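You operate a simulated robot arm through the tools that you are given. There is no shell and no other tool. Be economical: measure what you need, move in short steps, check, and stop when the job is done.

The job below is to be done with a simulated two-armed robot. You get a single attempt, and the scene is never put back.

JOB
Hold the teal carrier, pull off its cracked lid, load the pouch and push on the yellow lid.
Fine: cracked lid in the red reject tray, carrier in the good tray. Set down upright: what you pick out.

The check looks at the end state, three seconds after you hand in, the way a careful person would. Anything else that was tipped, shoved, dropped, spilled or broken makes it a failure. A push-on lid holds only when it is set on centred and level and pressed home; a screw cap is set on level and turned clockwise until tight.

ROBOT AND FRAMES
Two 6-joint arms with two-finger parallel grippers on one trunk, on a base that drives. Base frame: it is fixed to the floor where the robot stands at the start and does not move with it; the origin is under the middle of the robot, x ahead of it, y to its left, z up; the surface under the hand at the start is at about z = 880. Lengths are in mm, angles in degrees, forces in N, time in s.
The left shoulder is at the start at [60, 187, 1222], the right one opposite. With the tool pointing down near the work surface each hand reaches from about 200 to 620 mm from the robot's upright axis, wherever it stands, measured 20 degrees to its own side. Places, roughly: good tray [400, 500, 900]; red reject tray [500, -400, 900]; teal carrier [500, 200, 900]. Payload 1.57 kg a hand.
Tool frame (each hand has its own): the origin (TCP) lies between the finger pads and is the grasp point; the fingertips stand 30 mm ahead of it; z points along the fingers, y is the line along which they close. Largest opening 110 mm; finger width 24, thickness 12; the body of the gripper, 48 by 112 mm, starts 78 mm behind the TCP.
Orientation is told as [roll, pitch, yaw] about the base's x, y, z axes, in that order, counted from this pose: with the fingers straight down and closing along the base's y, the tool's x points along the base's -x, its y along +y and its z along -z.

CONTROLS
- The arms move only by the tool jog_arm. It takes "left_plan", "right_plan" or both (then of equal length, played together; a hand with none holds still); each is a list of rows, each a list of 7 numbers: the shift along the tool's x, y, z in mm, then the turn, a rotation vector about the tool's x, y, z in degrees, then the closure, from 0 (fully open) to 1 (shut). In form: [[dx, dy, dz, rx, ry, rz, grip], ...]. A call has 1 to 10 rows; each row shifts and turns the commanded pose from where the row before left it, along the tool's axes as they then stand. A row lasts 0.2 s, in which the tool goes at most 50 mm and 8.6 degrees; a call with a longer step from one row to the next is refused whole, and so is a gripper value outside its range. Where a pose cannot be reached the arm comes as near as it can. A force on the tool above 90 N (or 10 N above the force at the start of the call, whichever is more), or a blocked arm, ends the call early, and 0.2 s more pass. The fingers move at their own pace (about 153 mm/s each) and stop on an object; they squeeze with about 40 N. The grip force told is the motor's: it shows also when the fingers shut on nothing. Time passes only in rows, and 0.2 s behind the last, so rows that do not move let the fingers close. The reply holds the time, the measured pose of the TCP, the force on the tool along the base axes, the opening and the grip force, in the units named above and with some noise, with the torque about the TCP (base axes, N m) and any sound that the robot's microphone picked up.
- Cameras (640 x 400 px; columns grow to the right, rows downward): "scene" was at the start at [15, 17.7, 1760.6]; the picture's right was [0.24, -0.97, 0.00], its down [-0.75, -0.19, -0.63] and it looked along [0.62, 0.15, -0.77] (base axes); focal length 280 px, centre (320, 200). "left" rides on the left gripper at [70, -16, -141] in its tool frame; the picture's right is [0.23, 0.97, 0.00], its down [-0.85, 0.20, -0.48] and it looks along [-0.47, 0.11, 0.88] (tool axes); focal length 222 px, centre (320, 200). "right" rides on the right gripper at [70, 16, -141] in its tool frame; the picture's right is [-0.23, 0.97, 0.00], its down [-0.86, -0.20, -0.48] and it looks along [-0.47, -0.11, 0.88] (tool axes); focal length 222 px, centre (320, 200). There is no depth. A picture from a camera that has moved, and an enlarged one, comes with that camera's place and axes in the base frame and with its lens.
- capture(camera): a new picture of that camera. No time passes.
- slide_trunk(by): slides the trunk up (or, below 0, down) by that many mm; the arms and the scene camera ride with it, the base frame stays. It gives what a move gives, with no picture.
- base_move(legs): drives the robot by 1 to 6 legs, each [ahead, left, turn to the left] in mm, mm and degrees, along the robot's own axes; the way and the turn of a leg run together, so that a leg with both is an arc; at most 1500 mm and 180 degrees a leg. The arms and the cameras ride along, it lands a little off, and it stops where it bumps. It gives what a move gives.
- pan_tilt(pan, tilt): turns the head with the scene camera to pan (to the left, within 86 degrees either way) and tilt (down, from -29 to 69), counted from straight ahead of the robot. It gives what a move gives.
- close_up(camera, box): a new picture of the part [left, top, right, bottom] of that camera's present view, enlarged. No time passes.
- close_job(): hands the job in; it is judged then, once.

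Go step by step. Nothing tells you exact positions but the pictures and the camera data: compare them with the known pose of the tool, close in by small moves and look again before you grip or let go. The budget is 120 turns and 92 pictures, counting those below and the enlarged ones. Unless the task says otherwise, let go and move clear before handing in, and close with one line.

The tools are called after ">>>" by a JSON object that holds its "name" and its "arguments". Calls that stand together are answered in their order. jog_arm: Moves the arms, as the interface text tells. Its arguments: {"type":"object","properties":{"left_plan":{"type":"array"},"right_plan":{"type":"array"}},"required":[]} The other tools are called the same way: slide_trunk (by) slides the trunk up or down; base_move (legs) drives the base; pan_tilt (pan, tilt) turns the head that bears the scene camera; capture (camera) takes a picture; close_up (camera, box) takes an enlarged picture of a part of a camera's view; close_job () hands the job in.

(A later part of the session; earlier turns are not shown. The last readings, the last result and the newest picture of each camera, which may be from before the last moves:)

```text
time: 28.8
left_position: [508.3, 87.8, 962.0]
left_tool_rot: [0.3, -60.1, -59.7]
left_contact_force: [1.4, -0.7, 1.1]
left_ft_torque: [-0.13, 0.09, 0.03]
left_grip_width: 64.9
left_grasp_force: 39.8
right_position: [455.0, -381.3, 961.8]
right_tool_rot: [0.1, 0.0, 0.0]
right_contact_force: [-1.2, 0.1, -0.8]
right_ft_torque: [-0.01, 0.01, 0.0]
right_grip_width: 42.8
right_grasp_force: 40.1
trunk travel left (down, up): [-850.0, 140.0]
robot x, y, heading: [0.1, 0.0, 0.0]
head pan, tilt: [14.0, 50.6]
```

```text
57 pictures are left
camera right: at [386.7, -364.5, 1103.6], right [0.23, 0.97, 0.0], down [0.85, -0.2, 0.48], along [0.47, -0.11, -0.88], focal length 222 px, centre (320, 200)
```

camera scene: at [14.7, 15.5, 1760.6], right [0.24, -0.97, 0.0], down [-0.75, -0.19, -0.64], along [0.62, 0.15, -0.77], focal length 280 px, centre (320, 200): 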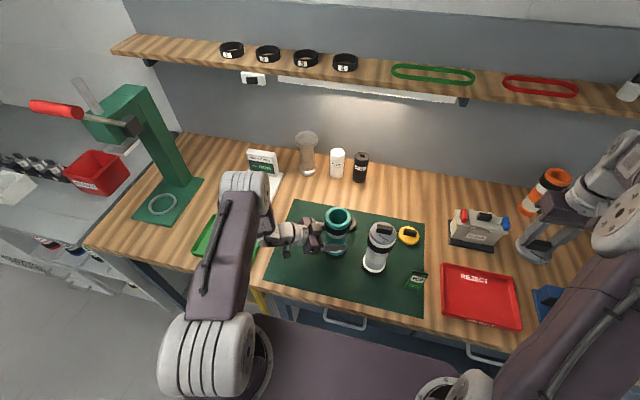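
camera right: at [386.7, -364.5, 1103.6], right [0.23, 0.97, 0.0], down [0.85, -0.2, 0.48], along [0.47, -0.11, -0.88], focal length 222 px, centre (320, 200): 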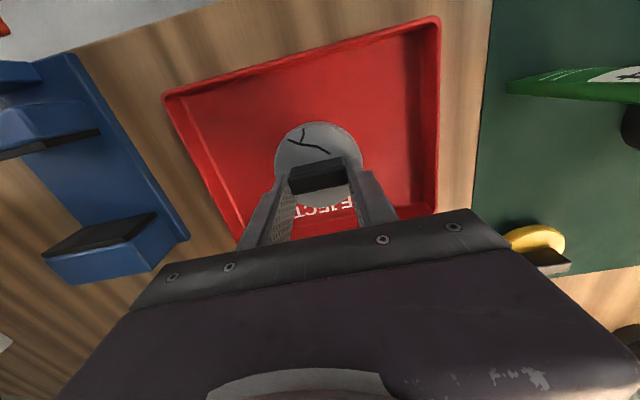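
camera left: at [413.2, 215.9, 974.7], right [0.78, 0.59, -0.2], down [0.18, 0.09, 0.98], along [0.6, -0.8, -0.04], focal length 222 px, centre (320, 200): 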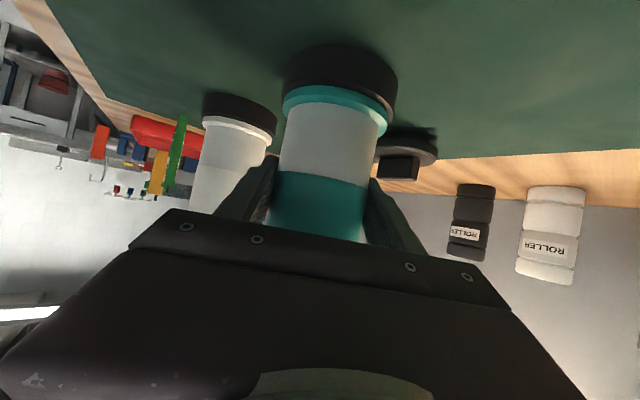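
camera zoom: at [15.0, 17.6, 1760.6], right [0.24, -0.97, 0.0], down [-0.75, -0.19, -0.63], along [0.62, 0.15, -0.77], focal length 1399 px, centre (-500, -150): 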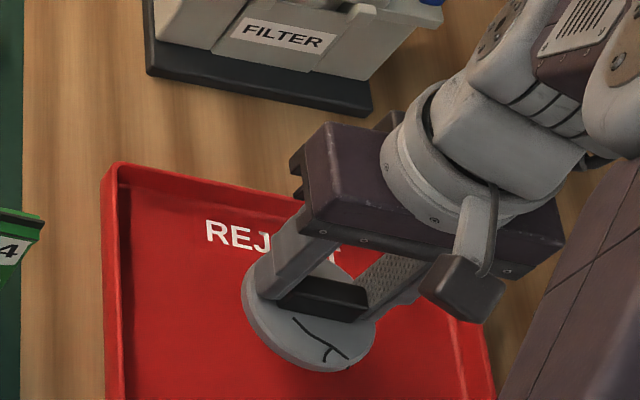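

>>> {"name": "jog_arm", "arguments": {"right_plan": [[0, 0, 10, 0, 0, 0, 1], [0, 0, 5, 0, 0, 0, 1], [0, 0, 3, 0, 0, 0, 1], [0, 0, 0, 0, 0, 0, 1]]}}

>>> {"name": "jog_arm", "arguments": {"right_plan": [[0, 0, 2, 0, 0, 0, 1], [0, 0, 2, 0, 0, 0, 1], [0, 0, 0, 0, 0, 0, 1]]}}

```text
time: 29.8
left_position: [507.6, 88.3, 963.4]
left_tool_rot: [0.3, -60.1, -59.7]
left_contact_force: [0.5, -0.2, 1.5]
left_ft_torque: [-0.11, 0.05, 0.02]
left_grip_width: 65.0
left_grasp_force: 40.2
right_position: [454.8, -379.7, 944.7]
right_tool_rot: [0.1, 0.0, 0.0]
right_contact_force: [-1.1, -0.6, -0.4]
right_ft_torque: [-0.02, -0.02, 0.0]
right_grip_width: 42.7
right_grasp_force: 39.6
trunk travel left (down, up): [-850.0, 140.0]
robot x, y, heading: [2.5, -0.2, -0.1]
head pan, tilt: [14.0, 50.6]
```

```text
time: 30.6
left_position: [507.5, 87.2, 962.8]
left_tool_rot: [0.3, -60.0, -59.8]
left_contact_force: [0.5, -0.6, 2.5]
left_ft_torque: [-0.1, 0.06, 0.03]
left_grip_width: 65.2
left_grasp_force: 40.0
right_position: [455.2, -380.9, 941.6]
right_tool_rot: [0.0, 0.0, 0.1]
right_contact_force: [-0.8, -0.1, -0.6]
right_ft_torque: [0.02, -0.04, -0.03]
right_grip_width: 42.6
right_grasp_force: 39.9
trunk travel left (down, up): [-850.0, 140.0]
robot x, y, heading: [-0.8, 0.5, -0.0]
head pan, tilt: [14.0, 50.6]
```

>>> {"name": "jog_arm", "arguments": {"right_plan": [[0, 0, 2, 0, 0, 0, 1], [0, 0, 2, 0, 0, 0, 1], [0, 0, 0, 0, 0, 0, 1]]}}

>>> {"name": "jog_arm", "arguments": {"right_plan": [[0, 0, 2, 0, 0, 0, 1], [0, 0, 2, 0, 0, 0, 1], [0, 0, 0, 0, 0, 0, 1]]}}

>>> {"name": "close_up", "arguments": {"camera": "scene", "box": [420, 230, 548, 310]}}

```text
time: 31.4
left_position: [508.2, 88.1, 964.1]
left_tool_rot: [0.2, -60.0, -59.7]
left_contact_force: [0.8, -0.4, -2.1]
left_ft_torque: [0.01, 0.01, -0.01]
left_grip_width: 65.1
left_grasp_force: 39.7
right_position: [454.0, -380.8, 937.5]
right_tool_rot: [0.0, -0.1, 0.0]
right_contact_force: [-0.9, -2.3, 9.0]
right_ft_torque: [-0.01, 0.14, 0.02]
right_grip_width: 42.8
right_grasp_force: 40.0
trunk travel left (down, up): [-850.0, 140.0]
robot x, y, heading: [-1.4, 0.2, 0.1]
head pan, tilt: [14.0, 50.6]
```

```text
time: 32.2
left_position: [505.3, 90.1, 964.5]
left_tool_rot: [0.4, -60.2, -60.0]
left_contact_force: [0.5, -0.9, -2.0]
left_ft_torque: [-0.01, -0.01, 0.0]
left_grip_width: 64.9
left_grasp_force: 39.9
right_position: [454.9, -379.5, 938.7]
right_tool_rot: [-0.3, -0.5, 0.0]
right_contact_force: [3.6, -7.3, 43.3]
right_ft_torque: [-0.15, 0.48, 0.08]
right_grip_width: 43.0
right_grasp_force: 40.0
trunk travel left (down, up): [-850.0, 140.0]
robot x, y, heading: [-0.4, 4.4, 0.1]
head pan, tilt: [14.0, 50.6]
```

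```text
5.00 times, centred on (484, 270) of scene
camera zoom: at [9.3, 21.6, 1761.0], right [0.24, -0.97, 0.0], down [-0.75, -0.19, -0.64], along [0.62, 0.15, -0.77], focal length 1399 px, centre (-500, -150)
```

zoom: 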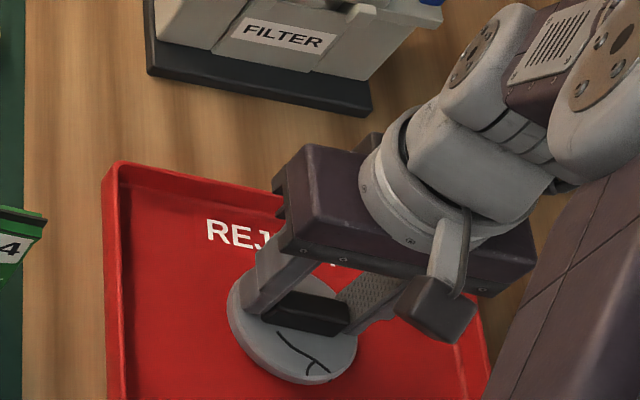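

The lid is down on the tray floor (TCP about 938). I'll relieve the force, open and rise clear.

>>> {"name": "jog_arm", "arguments": {"right_plan": [[0, 0, -2, 0, 0, 0, 1], [0, 0, -2, 0, 0, 0, 1], [0, 0, 0, 0, 0, 0, 0.55], [0, 0, 0, 0, 0, 0, 0.4], [0, 0, 0, 0, 0, 0, 0.4]]}}

>>> {"name": "jog_arm", "arguments": {"right_plan": [[0, 0, -10, 0, 0, 0, 0.4], [0, 0, -25, 0, 0, 0, 0.4], [0, 0, -45, 0, 0, 0, 0.3], [0, 0, -45, 0, 0, 0, 0.2], [0, 0, -45, 0, 0, 0, 0]]}}

>>> {"name": "capture", "arguments": {"camera": "right"}}

>>> {"name": "close_up", "arguments": {"camera": "scene", "box": [270, 190, 526, 350]}}

```text
time: 33.4
left_position: [507.9, 90.1, 964.2]
left_tool_rot: [0.3, -60.1, -59.7]
left_contact_force: [0.5, 0.3, -1.8]
left_ft_torque: [0.0, 0.0, 0.04]
left_grip_width: 65.2
left_grasp_force: 39.9
right_position: [451.6, -377.1, 939.9]
right_tool_rot: [0.0, 0.1, 0.0]
right_contact_force: [2.4, 1.9, 21.4]
right_ft_torque: [-0.05, -0.02, -0.04]
right_grip_width: 55.2
right_grasp_force: 0.1
trunk travel left (down, up): [-850.0, 140.0]
robot x, y, heading: [1.6, -2.1, 0.0]
head pan, tilt: [14.0, 50.6]
```

```text
time: 34.6
left_position: [506.7, 87.6, 963.4]
left_tool_rot: [0.3, -60.0, -59.7]
left_contact_force: [0.2, 0.9, 2.3]
left_ft_torque: [0.0, 0.23, -0.03]
left_grip_width: 64.8
left_grasp_force: 40.3
right_position: [455.5, -377.8, 1106.8]
right_tool_rot: [0.0, 0.1, 0.0]
right_contact_force: [0.4, -0.1, -0.5]
right_ft_torque: [0.02, 0.01, 0.02]
right_grip_width: 110.2
right_grasp_force: 0.0
trunk travel left (down, up): [-850.0, 140.0]
robot x, y, heading: [0.6, -1.1, 0.1]
head pan, tilt: [14.0, 50.6]
```

```text
55 pictures are left
camera right: at [386.9, -362.0, 1249.3], right [0.23, 0.97, 0.0], down [0.86, -0.2, 0.48], along [0.47, -0.11, -0.88], focal length 222 px, centre (320, 200)
```

right: 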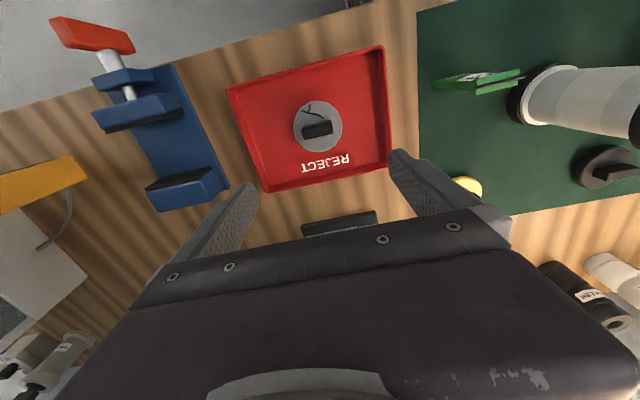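

```text
2.50 times, centred on (398, 270) of scene
camera zoom: at [14.0, 18.4, 1760.5], right [0.24, -0.97, 0.0], down [-0.75, -0.19, -0.64], along [0.62, 0.15, -0.77], focal length 699 px, centre (125, 25)
```

zoom: 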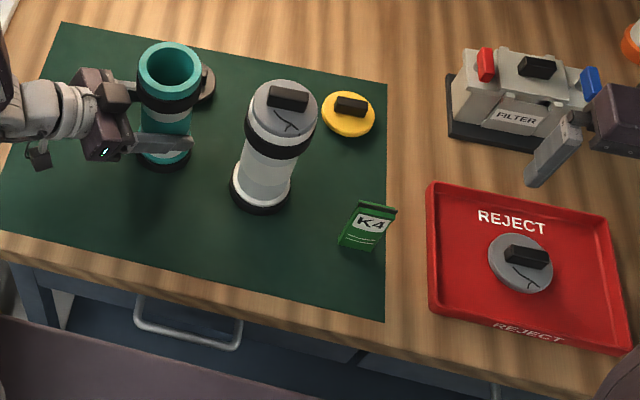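

The cracked lid rests upright in the reject tray. The pouch stands near [437, -193], its top seam along y at z ≈ 965, so I'll turn the right hand +90° to pinch it across its thin side.

>>> {"name": "jog_arm", "arguments": {"right_plan": [[0, 0, 0, 0, 0, -8.5, 0], [0, 0, 0, 0, 0, -8.5, 0], [0, 0, 0, 0, 0, -8.5, 0], [0, 0, 0, 0, 0, -8.5, 0], [0, 0, 0, 0, 0, -8.5, 0], [0, 0, 0, 0, 0, -8.5, 0], [0, 0, 0, 0, 0, -8.5, 0], [0, 0, 0, 0, 0, -8.5, 0], [0, 0, 0, 0, 0, -8.5, 0], [0, 0, 0, 0, 0, -8.5, 0]]}}

>>> {"name": "jog_arm", "arguments": {"right_plan": [[0, 0, 0, 0, 0, -5, 0], [0, 0, 0, 0, 0, 0, 0]]}}

```text
time: 36.8
left_position: [507.6, 87.8, 962.2]
left_tool_rot: [0.3, -60.0, -59.7]
left_contact_force: [-1.1, -0.6, -0.5]
left_ft_torque: [-0.08, 0.17, -0.03]
left_grip_width: 65.2
left_grasp_force: 40.3
right_position: [454.3, -382.1, 1107.4]
right_tool_rot: [0.0, 0.0, 85.1]
right_contact_force: [0.2, 0.7, -0.2]
right_ft_torque: [0.0, -0.03, -0.03]
right_grip_width: 110.0
right_grasp_force: 0.0
trunk travel left (down, up): [-850.0, 140.0]
robot x, y, heading: [1.1, 3.1, 0.1]
head pan, tilt: [14.0, 50.6]
```

```text
time: 37.4
left_position: [507.0, 88.5, 962.2]
left_tool_rot: [0.3, -60.1, -59.7]
left_contact_force: [-1.0, 0.5, 0.7]
left_ft_torque: [-0.08, 0.11, -0.03]
left_grip_width: 65.3
left_grasp_force: 40.3
right_position: [453.7, -381.8, 1108.3]
right_tool_rot: [0.0, 0.0, 90.1]
right_contact_force: [-0.1, -0.2, 0.2]
right_ft_torque: [0.0, 0.0, 0.03]
right_grip_width: 109.8
right_grasp_force: 0.1
trunk travel left (down, up): [-850.0, 140.0]
robot x, y, heading: [-2.8, -0.3, 0.1]
head pan, tilt: [14.0, 50.6]
```

>>> {"name": "jog_arm", "arguments": {"right_plan": [[-43, 3.5, 12, 0, 0, 0, 0], [-43, 3.5, 12, 0, 0, 0, 0], [-43, 3.5, 12, 0, 0, 0, 0], [-43, 3.5, 12, 0, 0, 0, 0], [0, 0, 0, 0, 0, 0, 0]]}}

>>> {"name": "capture", "arguments": {"camera": "right"}}

>>> {"name": "close_up", "arguments": {"camera": "scene", "box": [340, 220, 468, 300]}}

```text
time: 38.6
left_position: [507.9, 88.4, 963.0]
left_tool_rot: [0.3, -59.9, -59.8]
left_contact_force: [0.3, 1.7, -1.2]
left_ft_torque: [-0.04, 0.02, -0.02]
left_grip_width: 65.1
left_grasp_force: 39.4
right_position: [439.1, -208.4, 1058.2]
right_tool_rot: [0.0, 0.1, 90.0]
right_contact_force: [0.0, -0.5, -0.1]
right_ft_torque: [0.02, 0.0, 0.0]
right_grip_width: 109.9
right_grasp_force: 0.1
trunk travel left (down, up): [-850.0, 140.0]
robot x, y, heading: [-2.1, 1.3, -0.1]
head pan, tilt: [14.0, 50.6]
```

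```text
53 pictures are left
camera right: at [425.4, -279.1, 1199.6], right [-0.97, 0.23, 0.0], down [0.2, 0.85, 0.48], along [0.11, 0.47, -0.88], focal length 222 px, centre (320, 200)
```

right: 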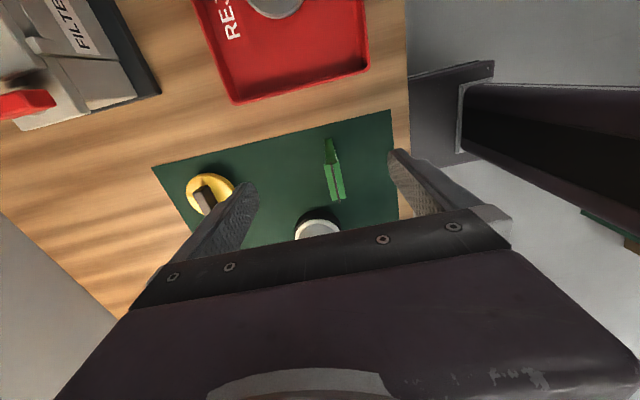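

```text
5.00 times, centred on (404, 260) of scene
camera zoom: at [14.7, 17.0, 1760.6], right [0.24, -0.97, 0.0], down [-0.75, -0.19, -0.64], along [0.62, 0.15, -0.77], focal length 1399 px, centre (-100, -100)
```

zoom: 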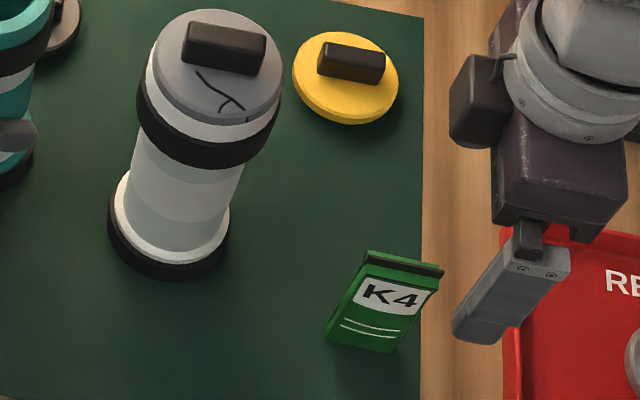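

>>> {"name": "close_up", "arguments": {"camera": "right", "box": [260, 110, 420, 210]}}

```text
4.00 times, centred on (340, 160) of right
camera zoom: at [425.4, -279.1, 1199.6], right [-0.97, 0.23, 0.0], down [0.2, 0.85, 0.48], along [0.11, 0.47, -0.88], focal length 888 px, centre (240, 360)
```

zoom: 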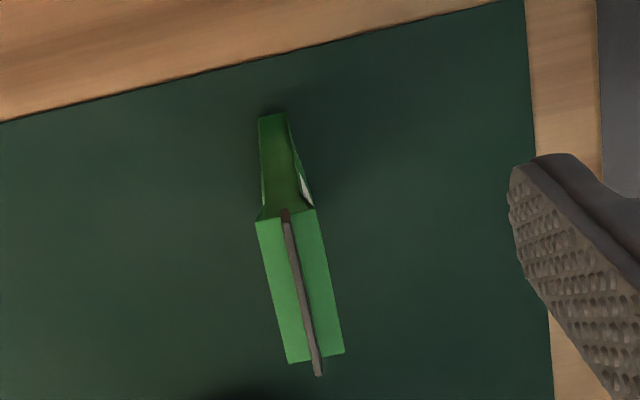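

Re-triangulating, the pouch is a thin upright packet (about 43 × 15 mm, top near z = 1005) centred around [431, -187]. I'll align above it and check before descending.

>>> {"name": "jog_arm", "arguments": {"right_plan": [[-21, 8, 10, 0, 0, 0, 0.45], [0, 0, 0, 0, 0, 0, 0.45], [0, 0, 0, 0, 0, 0, 0.45]]}}

>>> {"name": "close_up", "arguments": {"camera": "right", "box": [200, 90, 440, 240]}}

>>> {"name": "close_up", "arguments": {"camera": "scene", "box": [360, 220, 488, 300]}}

```text
time: 39.4
left_position: [508.5, 88.3, 963.1]
left_tool_rot: [0.2, -60.1, -59.6]
left_contact_force: [-0.5, -0.4, 1.3]
left_ft_torque: [-0.13, 0.13, 0.01]
left_grip_width: 65.0
left_grasp_force: 39.2
right_position: [433.0, -187.1, 1049.0]
right_tool_rot: [0.0, 0.0, 89.9]
right_contact_force: [0.2, 0.1, -0.1]
right_ft_torque: [-0.01, 0.0, -0.03]
right_grip_width: 60.7
right_grasp_force: 0.0
trunk travel left (down, up): [-850.0, 140.0]
robot x, y, heading: [1.0, 1.8, 0.0]
head pan, tilt: [14.0, 50.6]
```

```text
2.67 times, centred on (320, 165) of right
camera zoom: at [418.0, -256.8, 1190.6], right [-0.97, 0.23, 0.0], down [0.2, 0.86, 0.48], along [0.11, 0.47, -0.88], focal length 592 px, centre (320, 293)
```

zoom: 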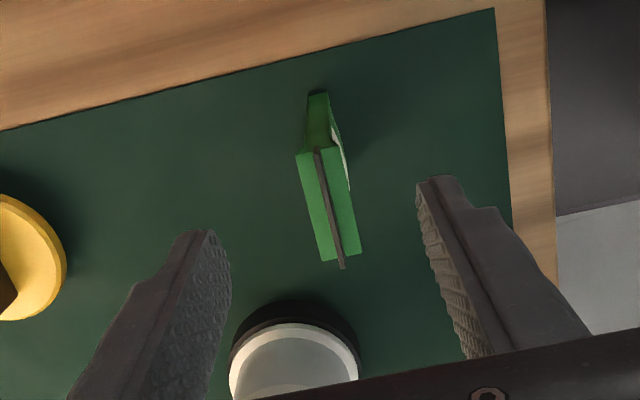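

```text
5.00 times, centred on (424, 260) of scene
camera zoom: at [14.9, 17.8, 1760.6], right [0.24, -0.97, 0.0], down [-0.75, -0.19, -0.63], along [0.62, 0.15, -0.77], focal length 1399 px, centre (-200, -100)
```

zoom: 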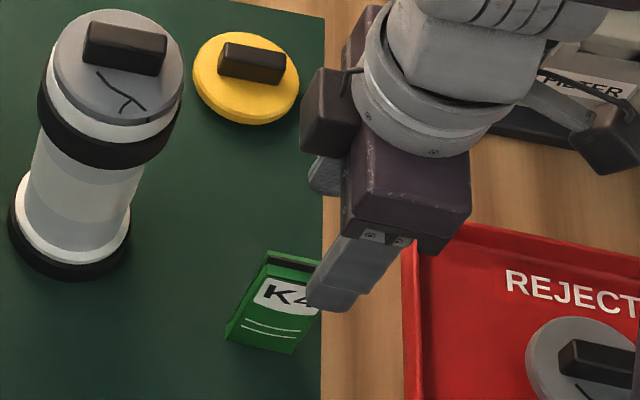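

Refined pouch centre is [432, -185] with its top at z ≈ 999, between the fingers. I'll descend and pinch.

>>> {"name": "jog_arm", "arguments": {"right_plan": [[-2, 1, 25, 0, 0, 0, 0.45], [0, 0, 22, 0, 0, 0, 0.45], [0, 0, 0, 0, 0, 0, 0.6], [0, 0, 0, 0, 0, 0, 0.8], [0, 0, 0, 0, 0, 0, 1], [0, 0, 0, 0, 0, 0, 1]]}}

>>> {"name": "close_up", "arguments": {"camera": "right", "box": [200, 90, 440, 240]}}

```text
time: 40.8
left_position: [507.5, 87.9, 961.6]
left_tool_rot: [0.2, -60.0, -59.7]
left_contact_force: [0.1, 0.2, 1.1]
left_ft_torque: [-0.05, 0.13, -0.03]
left_grip_width: 65.2
left_grasp_force: 40.0
right_position: [431.3, -184.4, 1002.8]
right_tool_rot: [0.1, 0.0, 90.0]
right_contact_force: [0.1, -0.3, 0.1]
right_ft_torque: [-0.01, -0.01, 0.01]
right_grip_width: 15.4
right_grasp_force: 31.0
trunk travel left (down, up): [-850.0, 140.0]
robot x, y, heading: [-1.9, -0.6, -0.0]
head pan, tilt: [14.0, 50.6]
```

```text
2.67 times, centred on (320, 165) of right
camera zoom: at [416.5, -254.9, 1145.1], right [-0.97, 0.23, 0.0], down [0.2, 0.86, 0.48], along [0.11, 0.47, -0.88], focal length 592 px, centre (320, 293)
```

zoom: 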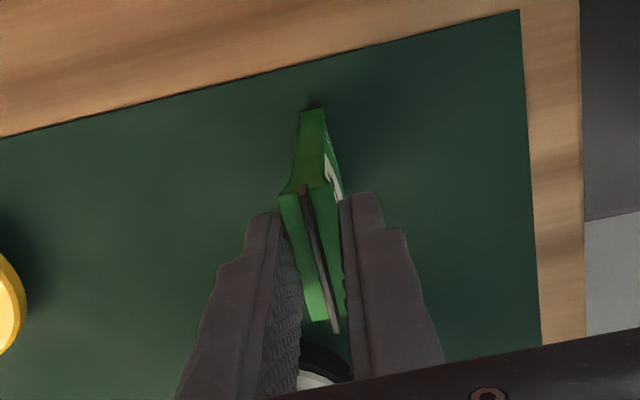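

The pouch is pinched. I'll lift it straight up and then move toward the carrier mouth, testing reach.

>>> {"name": "jog_arm", "arguments": {"right_plan": [[0, 0, -10, 0, 0, 0, 1], [0, 0, -30, 0, 0, 0, 1], [0, 0, -45, 0, 0, 0, 1], [0, 0, -45, 0, 0, 0, 1], [0, 0, -45, 0, 0, 0, 1], [0, 0, -45, 0, 0, 0, 1], [0, 0, -22, 0, 0, 0, 1]]}}

>>> {"name": "jog_arm", "arguments": {"right_plan": [[-44, -13, 0, 0, 0, 0, 1], [-44, -13, 0, 0, 0, 0, 1], [-44, -13, 0, 0, 0, 0, 1], [-44, -13, 0, 0, 0, 0, 1]]}}

>>> {"name": "capture", "arguments": {"camera": "scene"}}

```text
time: 42.4
left_position: [508.0, 88.2, 961.9]
left_tool_rot: [0.2, -60.1, -59.7]
left_contact_force: [0.4, 0.1, 1.0]
left_ft_torque: [-0.03, 0.13, -0.05]
left_grip_width: 65.0
left_grasp_force: 39.4
right_position: [433.3, -185.1, 1246.7]
right_tool_rot: [0.0, 0.0, 90.0]
right_contact_force: [-0.3, 0.4, -1.6]
right_ft_torque: [0.0, 0.02, 0.02]
right_grip_width: 14.8
right_grasp_force: 30.9
trunk travel left (down, up): [-850.0, 140.0]
robot x, y, heading: [0.1, -3.1, 0.1]
head pan, tilt: [14.0, 50.6]
```

```text
time: 43.4
left_position: [509.3, 88.3, 964.1]
left_tool_rot: [0.1, -60.1, -59.8]
left_contact_force: [0.5, -0.2, 1.6]
left_ft_torque: [-0.02, 0.14, 0.01]
left_grip_width: 65.0
left_grasp_force: 40.6
right_position: [483.2, -6.7, 1247.8]
right_tool_rot: [0.0, 0.1, 90.0]
right_contact_force: [-0.2, -0.4, -0.5]
right_ft_torque: [-0.05, 0.0, -0.03]
right_grip_width: 14.8
right_grasp_force: 30.8
trunk travel left (down, up): [-850.0, 140.0]
robot x, y, heading: [-1.2, -0.8, 0.0]
head pan, tilt: [14.0, 50.6]
```

```text
47 pictures are left
camera scene: at [15.5, 19.8, 1760.6], right [0.24, -0.97, 0.0], down [-0.75, -0.19, -0.63], along [0.62, 0.15, -0.77], focal length 280 px, centre (320, 200)
```

scene: 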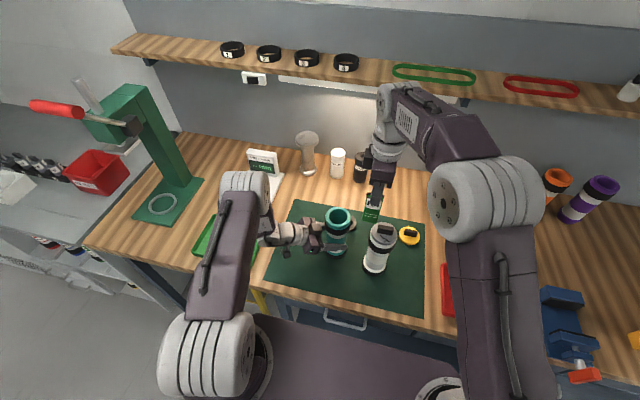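

>>> {"name": "close_up", "arguments": {"camera": "scene", "box": [300, 190, 396, 250]}}

>>> {"name": "capture", "arguments": {"camera": "right"}}

```text
6.67 times, centred on (348, 220) of scene
camera zoom: at [15.5, 19.8, 1760.6], right [0.24, -0.97, 0.0], down [-0.75, -0.19, -0.63], along [0.62, 0.15, -0.77], focal length 1865 px, centre (133, 67)
```

zoom: 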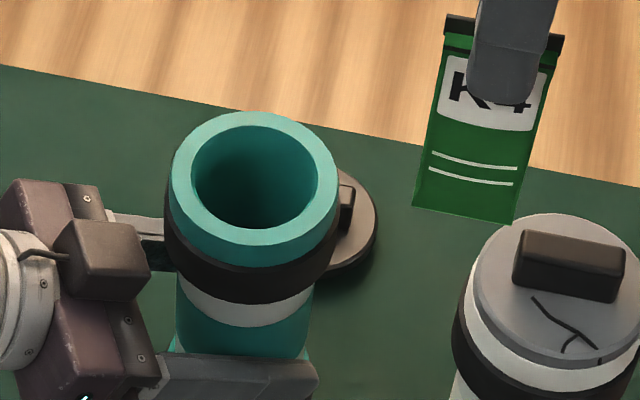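

```text
45 pictures are left
camera right: at [468.2, -76.3, 1389.3], right [-0.97, 0.23, 0.0], down [0.2, 0.86, 0.48], along [0.11, 0.46, -0.88], focal length 222 px, centre (320, 200)
```

right: 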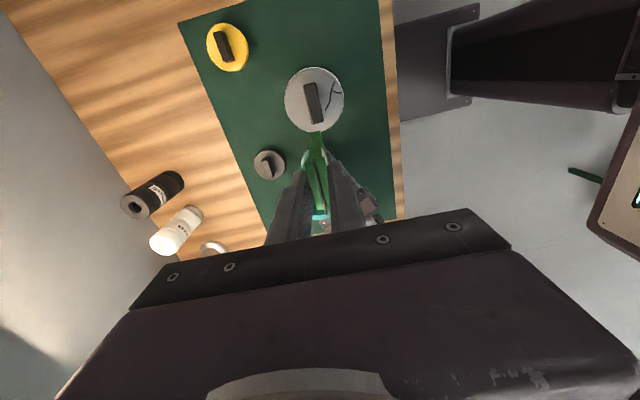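

Mouth centre is at about [514, 84] with a bore of roughly 55 mm. I'll move the pouch over it, still above the rim.

>>> {"name": "jog_arm", "arguments": {"right_plan": [[-30.3, -10.3, 0, 0, 0, 0, 1], [-30.2, -10.3, 0, 0, 0, 0, 1], [-30.2, -10.2, 0, 0, 0, 0, 1], [0, 0, 0, 0, 0, 0, 1]]}}

>>> {"name": "close_up", "arguments": {"camera": "scene", "box": [288, 160, 384, 220]}}

>>> {"name": "close_up", "arguments": {"camera": "right", "box": [240, 90, 400, 230]}}

```text
time: 44.4
left_position: [508.4, 88.5, 963.6]
left_tool_rot: [0.3, -60.1, -59.7]
left_contact_force: [-0.2, -0.3, 1.4]
left_ft_torque: [-0.14, 0.05, 0.01]
left_grip_width: 65.0
left_grasp_force: 40.6
right_position: [505.1, 68.7, 1242.4]
right_tool_rot: [0.1, 0.0, 90.0]
right_contact_force: [0.6, 1.0, -0.8]
right_ft_torque: [0.01, 0.02, -0.01]
right_grip_width: 14.9
right_grasp_force: 30.9
right hand out of reach, approached as far as the arm can: row 3
trunk travel left (down, up): [-850.0, 140.0]
robot x, y, heading: [0.9, 1.4, -0.2]
head pan, tilt: [14.0, 50.6]
```

```text
6.67 times, centred on (336, 190) of scene
camera zoom: at [14.9, 17.6, 1760.6], right [0.24, -0.97, 0.0], down [-0.75, -0.19, -0.63], along [0.62, 0.15, -0.77], focal length 1865 px, centre (213, 267)
```

zoom: 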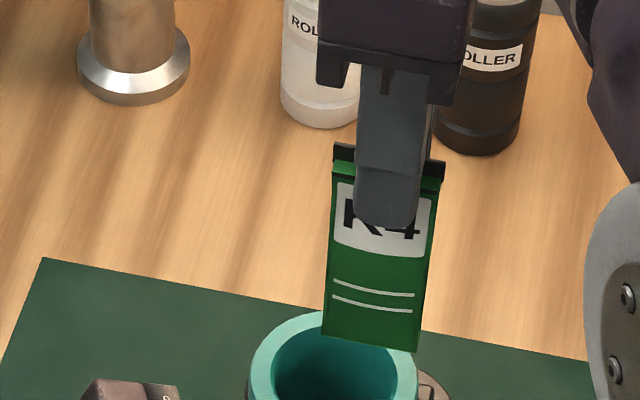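

```text
2.86 times, centred on (320, 160) of right
camera zoom: at [490.3, -0.8, 1385.1], right [-0.97, 0.23, 0.0], down [0.2, 0.86, 0.48], along [0.11, 0.47, -0.88], focal length 635 px, centre (320, 314)
```

zoom: 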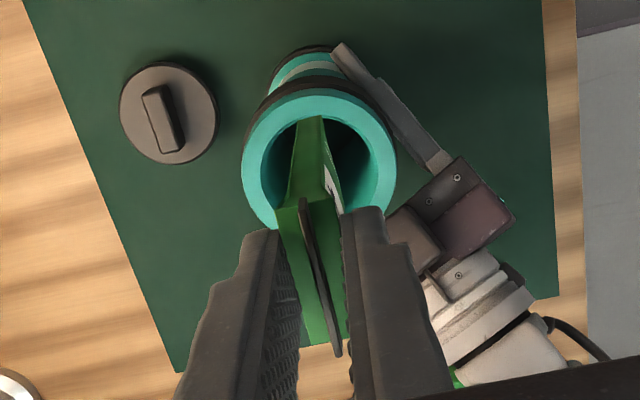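

At this height the arm falls about 15 mm short. It reaches further when lower, so I'll drop to just above the rim and complete the shift.

>>> {"name": "jog_arm", "arguments": {"right_plan": [[0, 0, 12, 0, 0, 0, 1], [0, 0, 12, 0, 0, 0, 1], [-7, -5, 0, 0, 0, 0, 1], [-7, -4, 0, 0, 0, 0, 1], [0, 0, 0, 0, 0, 0, 1]]}}

>>> {"name": "close_up", "arguments": {"camera": "scene", "box": [288, 175, 384, 235]}}

>>> {"name": "close_up", "arguments": {"camera": "right", "box": [240, 90, 400, 230]}}

```text
time: 45.6
left_position: [507.5, 88.3, 963.1]
left_tool_rot: [0.2, -59.9, -59.8]
left_contact_force: [-0.1, 0.5, 0.9]
left_ft_torque: [-0.14, 0.1, 0.01]
left_grip_width: 65.0
left_grasp_force: 40.4
right_position: [509.2, 80.0, 1218.0]
right_tool_rot: [0.1, 0.0, 90.0]
right_contact_force: [-0.2, -0.4, -0.9]
right_ft_torque: [0.0, 0.01, 0.02]
right_grip_width: 15.1
right_grasp_force: 31.3
right hand out of reach, approached as far as the arm can: row 4
trunk travel left (down, up): [-850.0, 140.0]
robot x, y, heading: [1.0, 2.9, 0.1]
head pan, tilt: [14.0, 50.6]
```

```text
6.67 times, centred on (336, 205) of scene
camera zoom: at [14.9, 17.8, 1760.6], right [0.24, -0.97, 0.0], down [-0.75, -0.19, -0.63], along [0.62, 0.15, -0.77], focal length 1865 px, centre (213, 167)
```

zoom: 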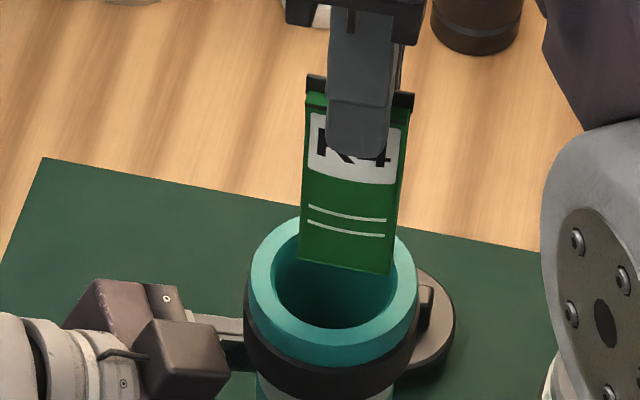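

```text
2.86 times, centred on (320, 160) of right
camera zoom: at [494.6, 9.9, 1359.3], right [-0.97, 0.23, 0.0], down [0.2, 0.86, 0.48], along [0.11, 0.47, -0.88], focal length 635 px, centre (320, 314)
```

zoom: 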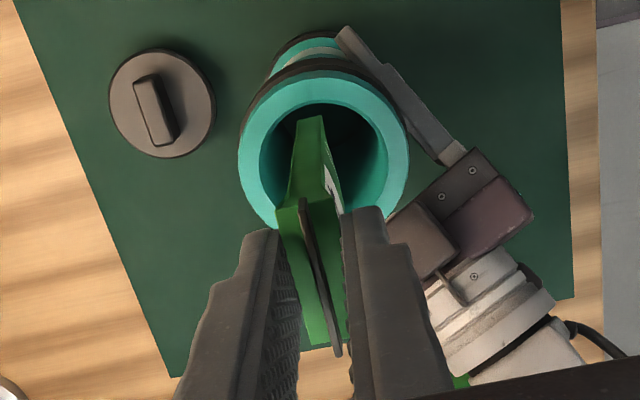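

>>> {"name": "jog_arm", "arguments": {"right_plan": [[0, 0, 4, 0, 0, 0, 1], [-2, 0, 3, 0, 0, 0, 1], [-2, 0, 0, 0, 0, 0, 1], [0, 0, 0, 0, 0, 0, 1]]}}

>>> {"name": "close_up", "arguments": {"camera": "right", "box": [280, 100, 376, 180]}}

```text
time: 46.6
left_position: [507.6, 88.9, 962.9]
left_tool_rot: [0.2, -60.1, -59.7]
left_contact_force: [-0.2, -1.3, -0.1]
left_ft_torque: [-0.05, 0.08, 0.01]
left_grip_width: 64.9
left_grasp_force: 40.0
right_position: [510.0, 83.9, 1210.8]
right_tool_rot: [0.0, 0.0, 90.0]
right_contact_force: [0.4, 0.1, -0.1]
right_ft_torque: [0.01, 0.06, 0.0]
right_grip_width: 14.9
right_grasp_force: 30.5
trunk travel left (down, up): [-850.0, 140.0]
robot x, y, heading: [2.2, 0.9, 0.1]
head pan, tilt: [14.0, 50.6]
```

```text
5.00 times, centred on (328, 140) of right
camera zoom: at [494.7, 13.8, 1351.5], right [-0.97, 0.23, 0.0], down [0.2, 0.86, 0.48], along [0.11, 0.47, -0.88], focal length 1111 px, centre (280, 500)
```

zoom: 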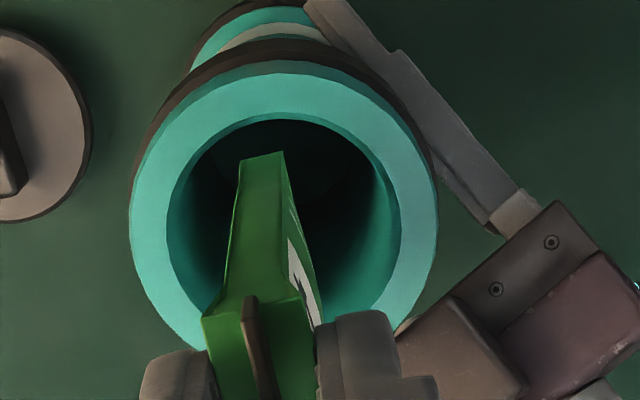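

The pouch bottom is about 5 mm too far in x relative to the bore. I'll correct it and lower into the mouth.

>>> {"name": "jog_arm", "arguments": {"right_plan": [[-1, 4.5, 0, 0, 0, 0, 1], [0, 0, 7, 0, 0, 0, 1], [0, 0, 8, 0, 0, 0, 1], [0, 0, 8, 0, 0, 0, 1], [0, 0, 0, 0, 0, 0, 1]]}}

>>> {"name": "close_up", "arguments": {"camera": "right", "box": [280, 100, 376, 180]}}

```text
time: 47.8
left_position: [508.0, 88.5, 962.8]
left_tool_rot: [0.1, -60.1, -59.7]
left_contact_force: [-1.0, 0.4, 0.2]
left_ft_torque: [-0.05, 0.13, 0.0]
left_grip_width: 65.0
left_grasp_force: 39.8
right_position: [505.3, 84.8, 1186.2]
right_tool_rot: [0.0, 0.0, 90.0]
right_contact_force: [0.5, -0.1, -0.6]
right_ft_torque: [-0.02, 0.0, -0.01]
right_grip_width: 15.0
right_grasp_force: 31.1
trunk travel left (down, up): [-850.0, 140.0]
robot x, y, heading: [0.9, -1.9, -0.2]
head pan, tilt: [14.0, 50.6]
```

```text
5.00 times, centred on (328, 140) of right
camera zoom: at [490.5, 15.1, 1327.9], right [-0.97, 0.23, 0.0], down [0.2, 0.86, 0.48], along [0.11, 0.47, -0.88], focal length 1111 px, centre (280, 500)
```

zoom: 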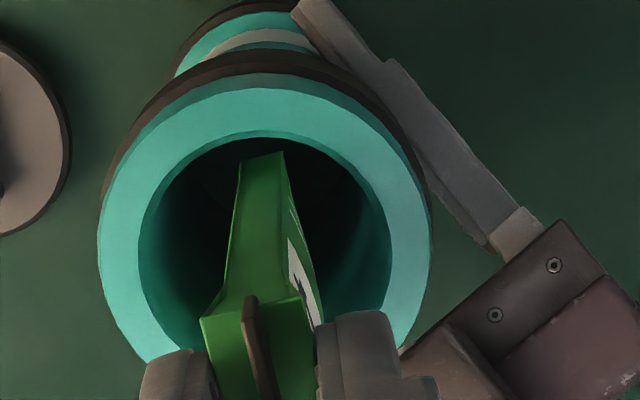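

The pouch is inside the bore and centred. I'll keep lowering in stages while watching force.

>>> {"name": "jog_arm", "arguments": {"right_plan": [[0, 0, 15, 0, 0, 0, 1], [0, 0, 15, 0, 0, 0, 1], [0, 0, 15, 0, 0, 0, 1], [0, 0, 15, 0, 0, 0, 1], [0, 0, 0, 0, 0, 0, 1]]}}

>>> {"name": "close_up", "arguments": {"camera": "right", "box": [260, 90, 388, 190]}}

>>> {"name": "close_up", "arguments": {"camera": "scene", "box": [288, 175, 384, 235]}}

```text
time: 49.0
left_position: [507.5, 87.8, 963.7]
left_tool_rot: [0.1, -60.0, -59.6]
left_contact_force: [-0.8, 0.3, 0.8]
left_ft_torque: [-0.08, 0.12, -0.02]
left_grip_width: 64.9
left_grasp_force: 40.3
right_position: [504.7, 83.1, 1126.4]
right_tool_rot: [-0.1, 0.1, 89.9]
right_contact_force: [-0.4, -0.3, -0.8]
right_ft_torque: [-0.03, -0.01, 0.0]
right_grip_width: 15.2
right_grasp_force: 30.8
trunk travel left (down, up): [-850.0, 140.0]
robot x, y, heading: [-0.6, 2.3, -0.1]
head pan, tilt: [14.0, 50.6]
```

```text
4.00 times, centred on (324, 140) of right
camera zoom: at [489.9, 14.2, 1268.2], right [-0.97, 0.23, 0.0], down [0.2, 0.86, 0.48], along [0.11, 0.47, -0.88], focal length 888 px, centre (304, 440)
```

zoom: 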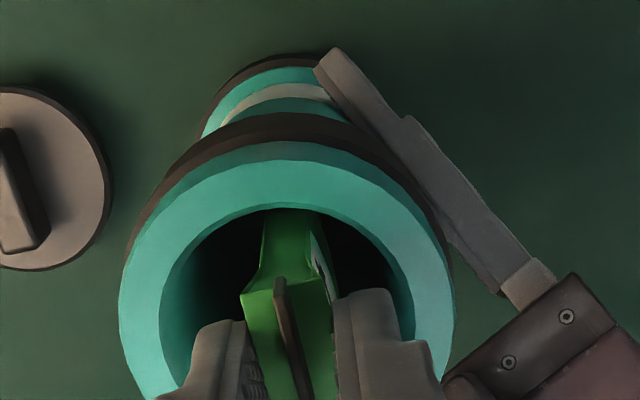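

```text
6.67 times, centred on (336, 205) of scene
camera zoom: at [14.8, 17.8, 1760.6], right [0.24, -0.97, 0.0], down [-0.75, -0.19, -0.63], along [0.62, 0.15, -0.77], focal length 1865 px, centre (213, 167)
```

zoom: 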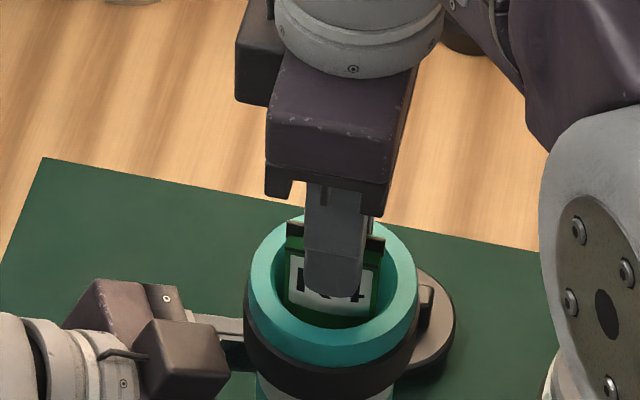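

>>> {"name": "jog_arm", "arguments": {"right_plan": [[0, -2, 10, 0, 0, 0, 1], [0, 0, 15, 0, 0, 0, 1], [0, 0, 15, 0, 0, 0, 1], [0, 0, 15, 0, 0, 0, 1], [0, 0, 10, 0, 0, 0, 1], [0, 0, 0, 0, 0, 0, 1]]}}

>>> {"name": "close_up", "arguments": {"camera": "scene", "box": [288, 175, 384, 235]}}

>>> {"name": "close_up", "arguments": {"camera": "right", "box": [260, 100, 388, 200]}}

```text
time: 50.4
left_position: [508.6, 88.2, 963.3]
left_tool_rot: [0.3, -60.0, -59.9]
left_contact_force: [-2.8, -1.2, 0.9]
left_ft_torque: [0.12, -0.25, -0.02]
left_grip_width: 65.0
left_grasp_force: 40.1
right_position: [506.7, 85.0, 1063.8]
right_tool_rot: [0.0, 0.0, 90.0]
right_contact_force: [1.6, 1.4, -1.3]
right_ft_torque: [-0.02, -0.01, 0.04]
right_grip_width: 15.1
right_grasp_force: 31.2
trunk travel left (down, up): [-850.0, 140.0]
robot x, y, heading: [1.4, 0.5, 0.0]
head pan, tilt: [14.0, 50.6]
```

```text
6.67 times, centred on (336, 205) of scene
camera zoom: at [15.0, 17.7, 1760.5], right [0.24, -0.97, 0.0], down [-0.75, -0.19, -0.63], along [0.62, 0.15, -0.77], focal length 1865 px, centre (213, 167)
```

zoom: 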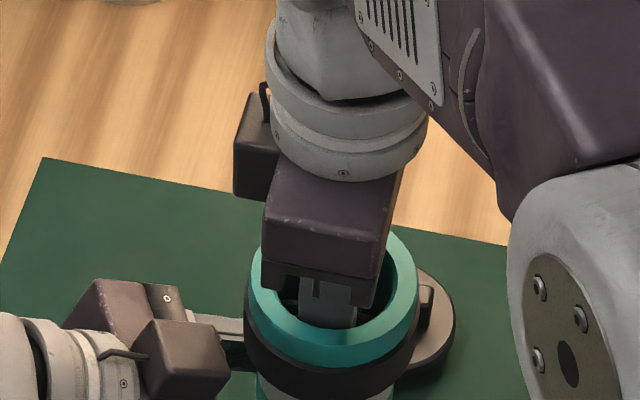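

```text
4.00 times, centred on (324, 150) of right
camera zoom: at [492.3, 14.9, 1204.9], right [-0.97, 0.23, 0.0], down [0.2, 0.85, 0.48], along [0.11, 0.47, -0.88], focal length 888 px, centre (304, 400)
```

zoom: 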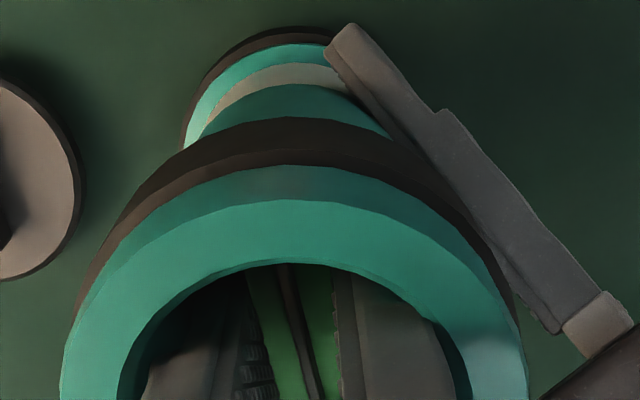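

>>> {"name": "jog_arm", "arguments": {"right_plan": [[0, -1.5, 7, 0, 0, 0, 1], [0, 0, 8, 0, 0, 0, 1], [0, 0, 8, 0, 0, 0, 1], [0, 0, 0, 0, 0, 0, 1]]}}

```text
time: 51.4
left_position: [506.4, 88.1, 963.8]
left_tool_rot: [0.1, -60.0, -59.7]
left_contact_force: [5.5, -3.1, -15.9]
left_ft_torque: [0.31, 0.67, 0.1]
left_grip_width: 64.9
left_grasp_force: 40.3
right_position: [508.3, 84.5, 1041.0]
right_tool_rot: [-0.2, 0.0, 90.0]
right_contact_force: [-3.9, 1.2, 33.6]
right_ft_torque: [0.06, 0.15, -0.05]
right_grip_width: 15.7
right_grasp_force: 31.2
trunk travel left (down, up): [-850.0, 140.0]
robot x, y, heading: [1.5, -2.7, 0.0]
head pan, tilt: [14.0, 50.6]
```

The pouch has reached the carrier's inner floor. I'll relieve, open just a few millimetres inside the bore, and withdraw straight up.

>>> {"name": "jog_arm", "arguments": {"right_plan": [[0, 0, -1.5, 0, 0, 0, 1], [0, 0, 0, 0, 0, 0, 0.81], [0, 0, 0, 0, 0, 0, 0.81], [0, 0, 0, 0, 0, 0, 0.81]]}}

>>> {"name": "jog_arm", "arguments": {"right_plan": [[0, 0, -5, 0, 0, 0, 0.81], [0, 0, -10, 0, 0, 0, 0.81], [0, 0, -15, 0, 0, 0, 0.81], [0, 0, -15, 0, 0, 0, 0.81], [0, 0, -20, 0, 0, 0, 0.81], [0, 0, -30, 0, 0, 0, 0.81], [0, 0, -30, 0, 0, 0, 0.81]]}}

>>> {"name": "close_up", "arguments": {"camera": "right", "box": [260, 90, 388, 190]}}

>>> {"name": "close_up", "arguments": {"camera": "scene", "box": [288, 175, 384, 235]}}

```text
time: 52.4
left_position: [508.0, 87.7, 962.7]
left_tool_rot: [0.2, -60.0, -60.0]
left_contact_force: [-11.5, -6.6, 7.9]
left_ft_torque: [0.39, -0.71, -0.04]
left_grip_width: 64.9
left_grasp_force: 40.2
right_position: [508.9, 84.2, 1040.9]
right_tool_rot: [0.0, -0.1, 90.0]
right_contact_force: [11.9, 5.8, -6.9]
right_ft_torque: [0.04, -0.11, 0.05]
right_grip_width: 16.1
right_grasp_force: 0.0
trunk travel left (down, up): [-850.0, 140.0]
robot x, y, heading: [4.0, -3.2, -0.2]
head pan, tilt: [14.0, 50.6]
```

```text
time: 54.0
left_position: [507.9, 89.7, 963.3]
left_tool_rot: [0.5, -60.0, -59.9]
left_contact_force: [1.8, 2.0, 5.7]
left_ft_torque: [0.15, 0.1, -0.04]
left_grip_width: 65.0
left_grasp_force: 40.2
right_position: [507.6, 84.4, 1165.7]
right_tool_rot: [0.0, 0.0, 90.0]
right_contact_force: [0.9, -0.8, -1.0]
right_ft_torque: [0.01, 0.0, -0.01]
right_grip_width: 20.9
right_grasp_force: 0.0
trunk travel left (down, up): [-850.0, 140.0]
robot x, y, heading: [-0.5, 1.7, 0.3]
head pan, tilt: [14.0, 50.6]
```

```text
4.00 times, centred on (324, 140) of right
camera zoom: at [493.6, 14.2, 1308.0], right [-0.97, 0.23, 0.0], down [0.2, 0.86, 0.48], along [0.11, 0.47, -0.88], focal length 888 px, centre (304, 440)
```

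zoom: 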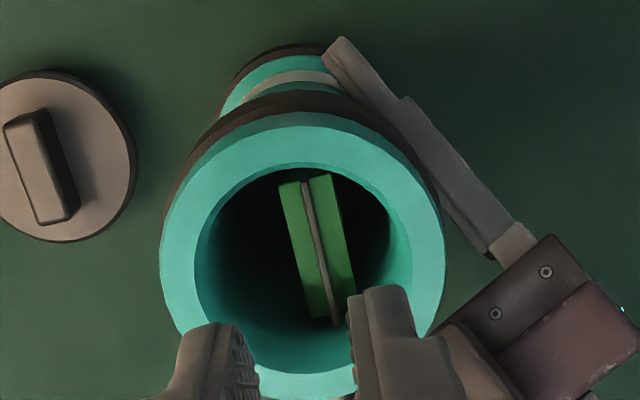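

```text
6.67 times, centred on (336, 205) of scene
camera zoom: at [14.5, 18.0, 1760.6], right [0.24, -0.97, 0.0], down [-0.75, -0.19, -0.64], along [0.62, 0.15, -0.77], focal length 1865 px, centre (213, 167)
```

zoom: 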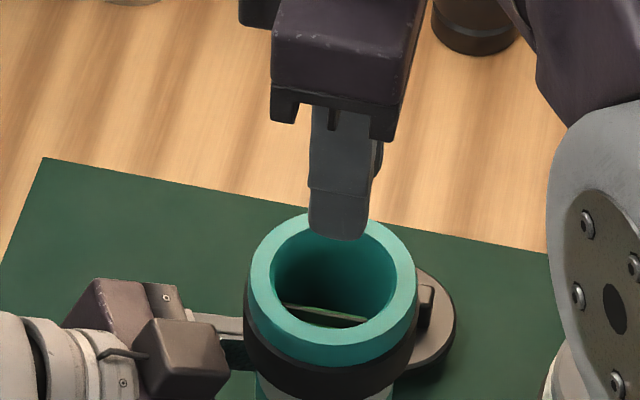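

The pouch is fully inside, standing below the rim. Next is the yellow lid near [626, -170]. I'll move away, turn the right hand back to yaw 0, and hover near the lid to test reach.

>>> {"name": "jog_arm", "arguments": {"right_plan": [[0, 0, -45, 0, 0, 0, 0.6], [45, 5, 0, 0, 0, 8.5, 0.4], [45, 0, 0, 0, 0, 8.5, 0.2], [40, 15, 0, 0, 0, 8.5, 0.2], [37, 20, 0, 0, 0, 8.5, 0.2], [30, 20, 0, 0, 0, 8.5, 0.2], [0, 0, 0, 0, 0, 8.5, 0.2], [0, 0, 0, 0, 0, 8.5, 0.2], [0, 0, 0, 0, 0, 8.5, 0.2], [0, 0, 0, 0, 0, 8.5, 0.2]]}}

>>> {"name": "jog_arm", "arguments": {"right_plan": [[0, 0, 0, 0, 0, 8.5, 0.2], [0, 0, 0, 0, 0, 5, 0.2], [0, 0, 0, 0, 0, 0, 0.2]]}}

```text
time: 56.2
left_position: [506.6, 87.7, 963.5]
left_tool_rot: [0.3, -60.0, -59.8]
left_contact_force: [-2.6, -1.1, 3.2]
left_ft_torque: [-0.14, 0.42, -0.02]
left_grip_width: 64.9
left_grasp_force: 39.2
right_position: [401.9, -78.5, 1211.8]
right_tool_rot: [0.0, 0.0, 13.3]
right_contact_force: [0.6, -0.6, -0.1]
right_ft_torque: [-0.02, 0.02, -0.01]
right_grip_width: 88.0
right_grasp_force: 0.1
trunk travel left (down, up): [-850.0, 140.0]
robot x, y, heading: [-2.4, 3.6, 0.2]
head pan, tilt: [14.0, 50.6]
```

```text
time: 57.0
left_position: [507.0, 87.6, 962.8]
left_tool_rot: [0.2, -60.0, -59.8]
left_contact_force: [-2.1, -0.2, 2.1]
left_ft_torque: [-0.14, 0.34, 0.0]
left_grip_width: 65.2
left_grasp_force: 40.1
right_position: [403.0, -78.7, 1211.5]
right_tool_rot: [0.0, 0.0, 0.0]
right_contact_force: [0.2, -0.6, 0.0]
right_ft_torque: [0.03, -0.01, -0.01]
right_grip_width: 88.0
right_grasp_force: 0.0
trunk travel left (down, up): [-850.0, 140.0]
robot x, y, heading: [-1.2, -3.3, 0.2]
head pan, tilt: [14.0, 50.6]
```

>>> {"name": "jog_arm", "arguments": {"right_plan": [[0, -48, 0, 0, 0, 0, 0.2], [0, -48, 0, 0, 0, 0, 0.2], [-31, 0, 27, 0, 0, 0, 0.2], [-31, 0, 27, 0, 0, 0, 0.2], [-31, 0, 27, 0, 0, 0, 0.2], [-31, 0, 27, 0, 0, 0, 0.2], [-31, 0, 27, 0, 0, 0, 0.2], [-31, 0, 27, 0, 0, 0, 0.2], [0, 0, 0, 0, 0, 0, 0.2]]}}

>>> {"name": "capture", "arguments": {"camera": "right"}}

>>> {"name": "close_up", "arguments": {"camera": "scene", "box": [340, 190, 468, 270]}}

```text
time: 59.0
left_position: [508.4, 88.0, 964.1]
left_tool_rot: [0.4, -60.1, -59.8]
left_contact_force: [1.3, 1.1, 4.3]
left_ft_torque: [-0.07, 0.06, 0.03]
left_grip_width: 65.2
left_grasp_force: 40.2
right_position: [588.6, -175.1, 1047.3]
right_tool_rot: [0.0, 0.1, 0.1]
right_contact_force: [0.7, 0.6, 0.0]
right_ft_torque: [-0.01, -0.01, -0.03]
right_grip_width: 88.3
right_grasp_force: 0.1
trunk travel left (down, up): [-850.0, 140.0]
robot x, y, heading: [1.0, -1.6, -0.1]
head pan, tilt: [14.0, 50.6]
```

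```text
32 pictures are left
camera right: at [519.4, -158.9, 1189.2], right [0.23, 0.97, 0.0], down [0.86, -0.2, 0.48], along [0.47, -0.11, -0.88], focal length 222 px, centre (320, 200)
```

right: 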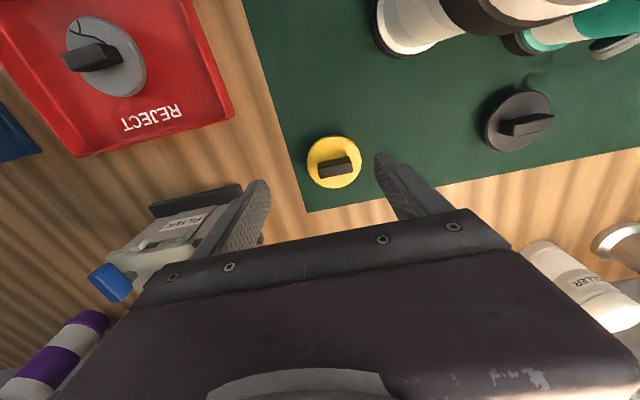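

```text
5.00 times, centred on (404, 230) of scene
camera zoom: at [14.6, 17.5, 1760.6], right [0.24, -0.97, 0.0], down [-0.75, -0.19, -0.64], along [0.62, 0.15, -0.77], focal length 1399 px, centre (-100, 50)
```

zoom: 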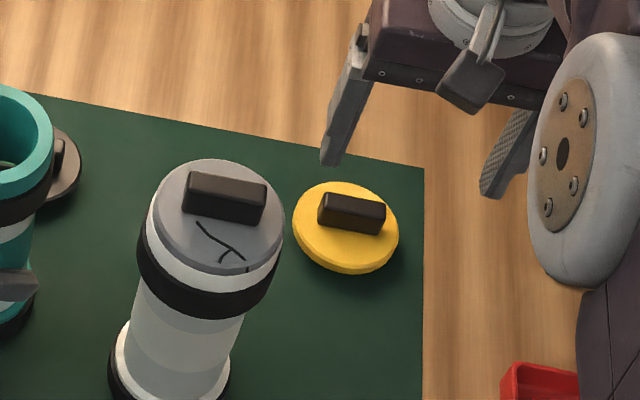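

Yellow lid is at about [622, -165]. I'll narrow the fingers and go to just above it, seeing whether the vertical pose reaches.

>>> {"name": "jog_arm", "arguments": {"right_plan": [[-16.5, 5, 40, 0, 0, 0, 0.4], [-16.5, 5, 40, 0, 0, 0, 0.4], [0, 0, 0, 0, 0, 0, 0.4]]}}

>>> {"name": "close_up", "arguments": {"camera": "right", "box": [220, 80, 420, 220]}}

```text
time: 59.8
left_position: [507.2, 88.2, 963.2]
left_tool_rot: [0.3, -60.0, -59.9]
left_contact_force: [-1.9, 0.3, 3.0]
left_ft_torque: [-0.15, 0.31, -0.04]
left_grip_width: 64.9
left_grasp_force: 40.0
right_position: [589.3, -165.7, 975.6]
right_tool_rot: [0.1, 0.0, -0.1]
right_contact_force: [0.1, 0.4, -0.4]
right_ft_torque: [-0.03, 0.03, -0.01]
right_grip_width: 66.0
right_grasp_force: 0.1
right hand out of reach, approached as far as the arm can: row 1, 2
trunk travel left (down, up): [-850.0, 140.0]
robot x, y, heading: [-0.0, 2.9, 0.1]
head pan, tilt: [14.0, 50.6]
```

```text
2.86 times, centred on (320, 150) of right
camera zoom: at [522.0, -150.1, 1117.3], right [0.23, 0.97, 0.0], down [0.85, -0.2, 0.48], along [0.47, -0.11, -0.88], focal length 635 px, centre (320, 343)
```

zoom: 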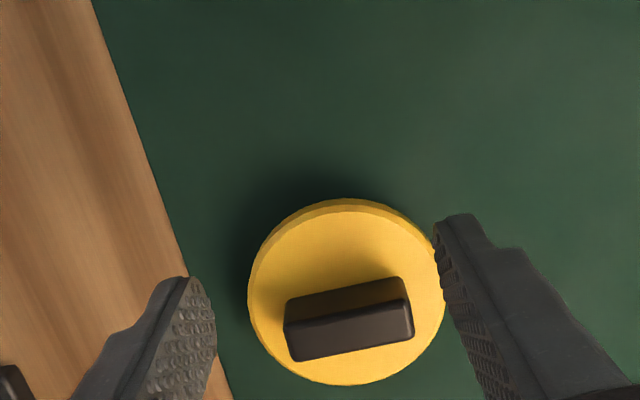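

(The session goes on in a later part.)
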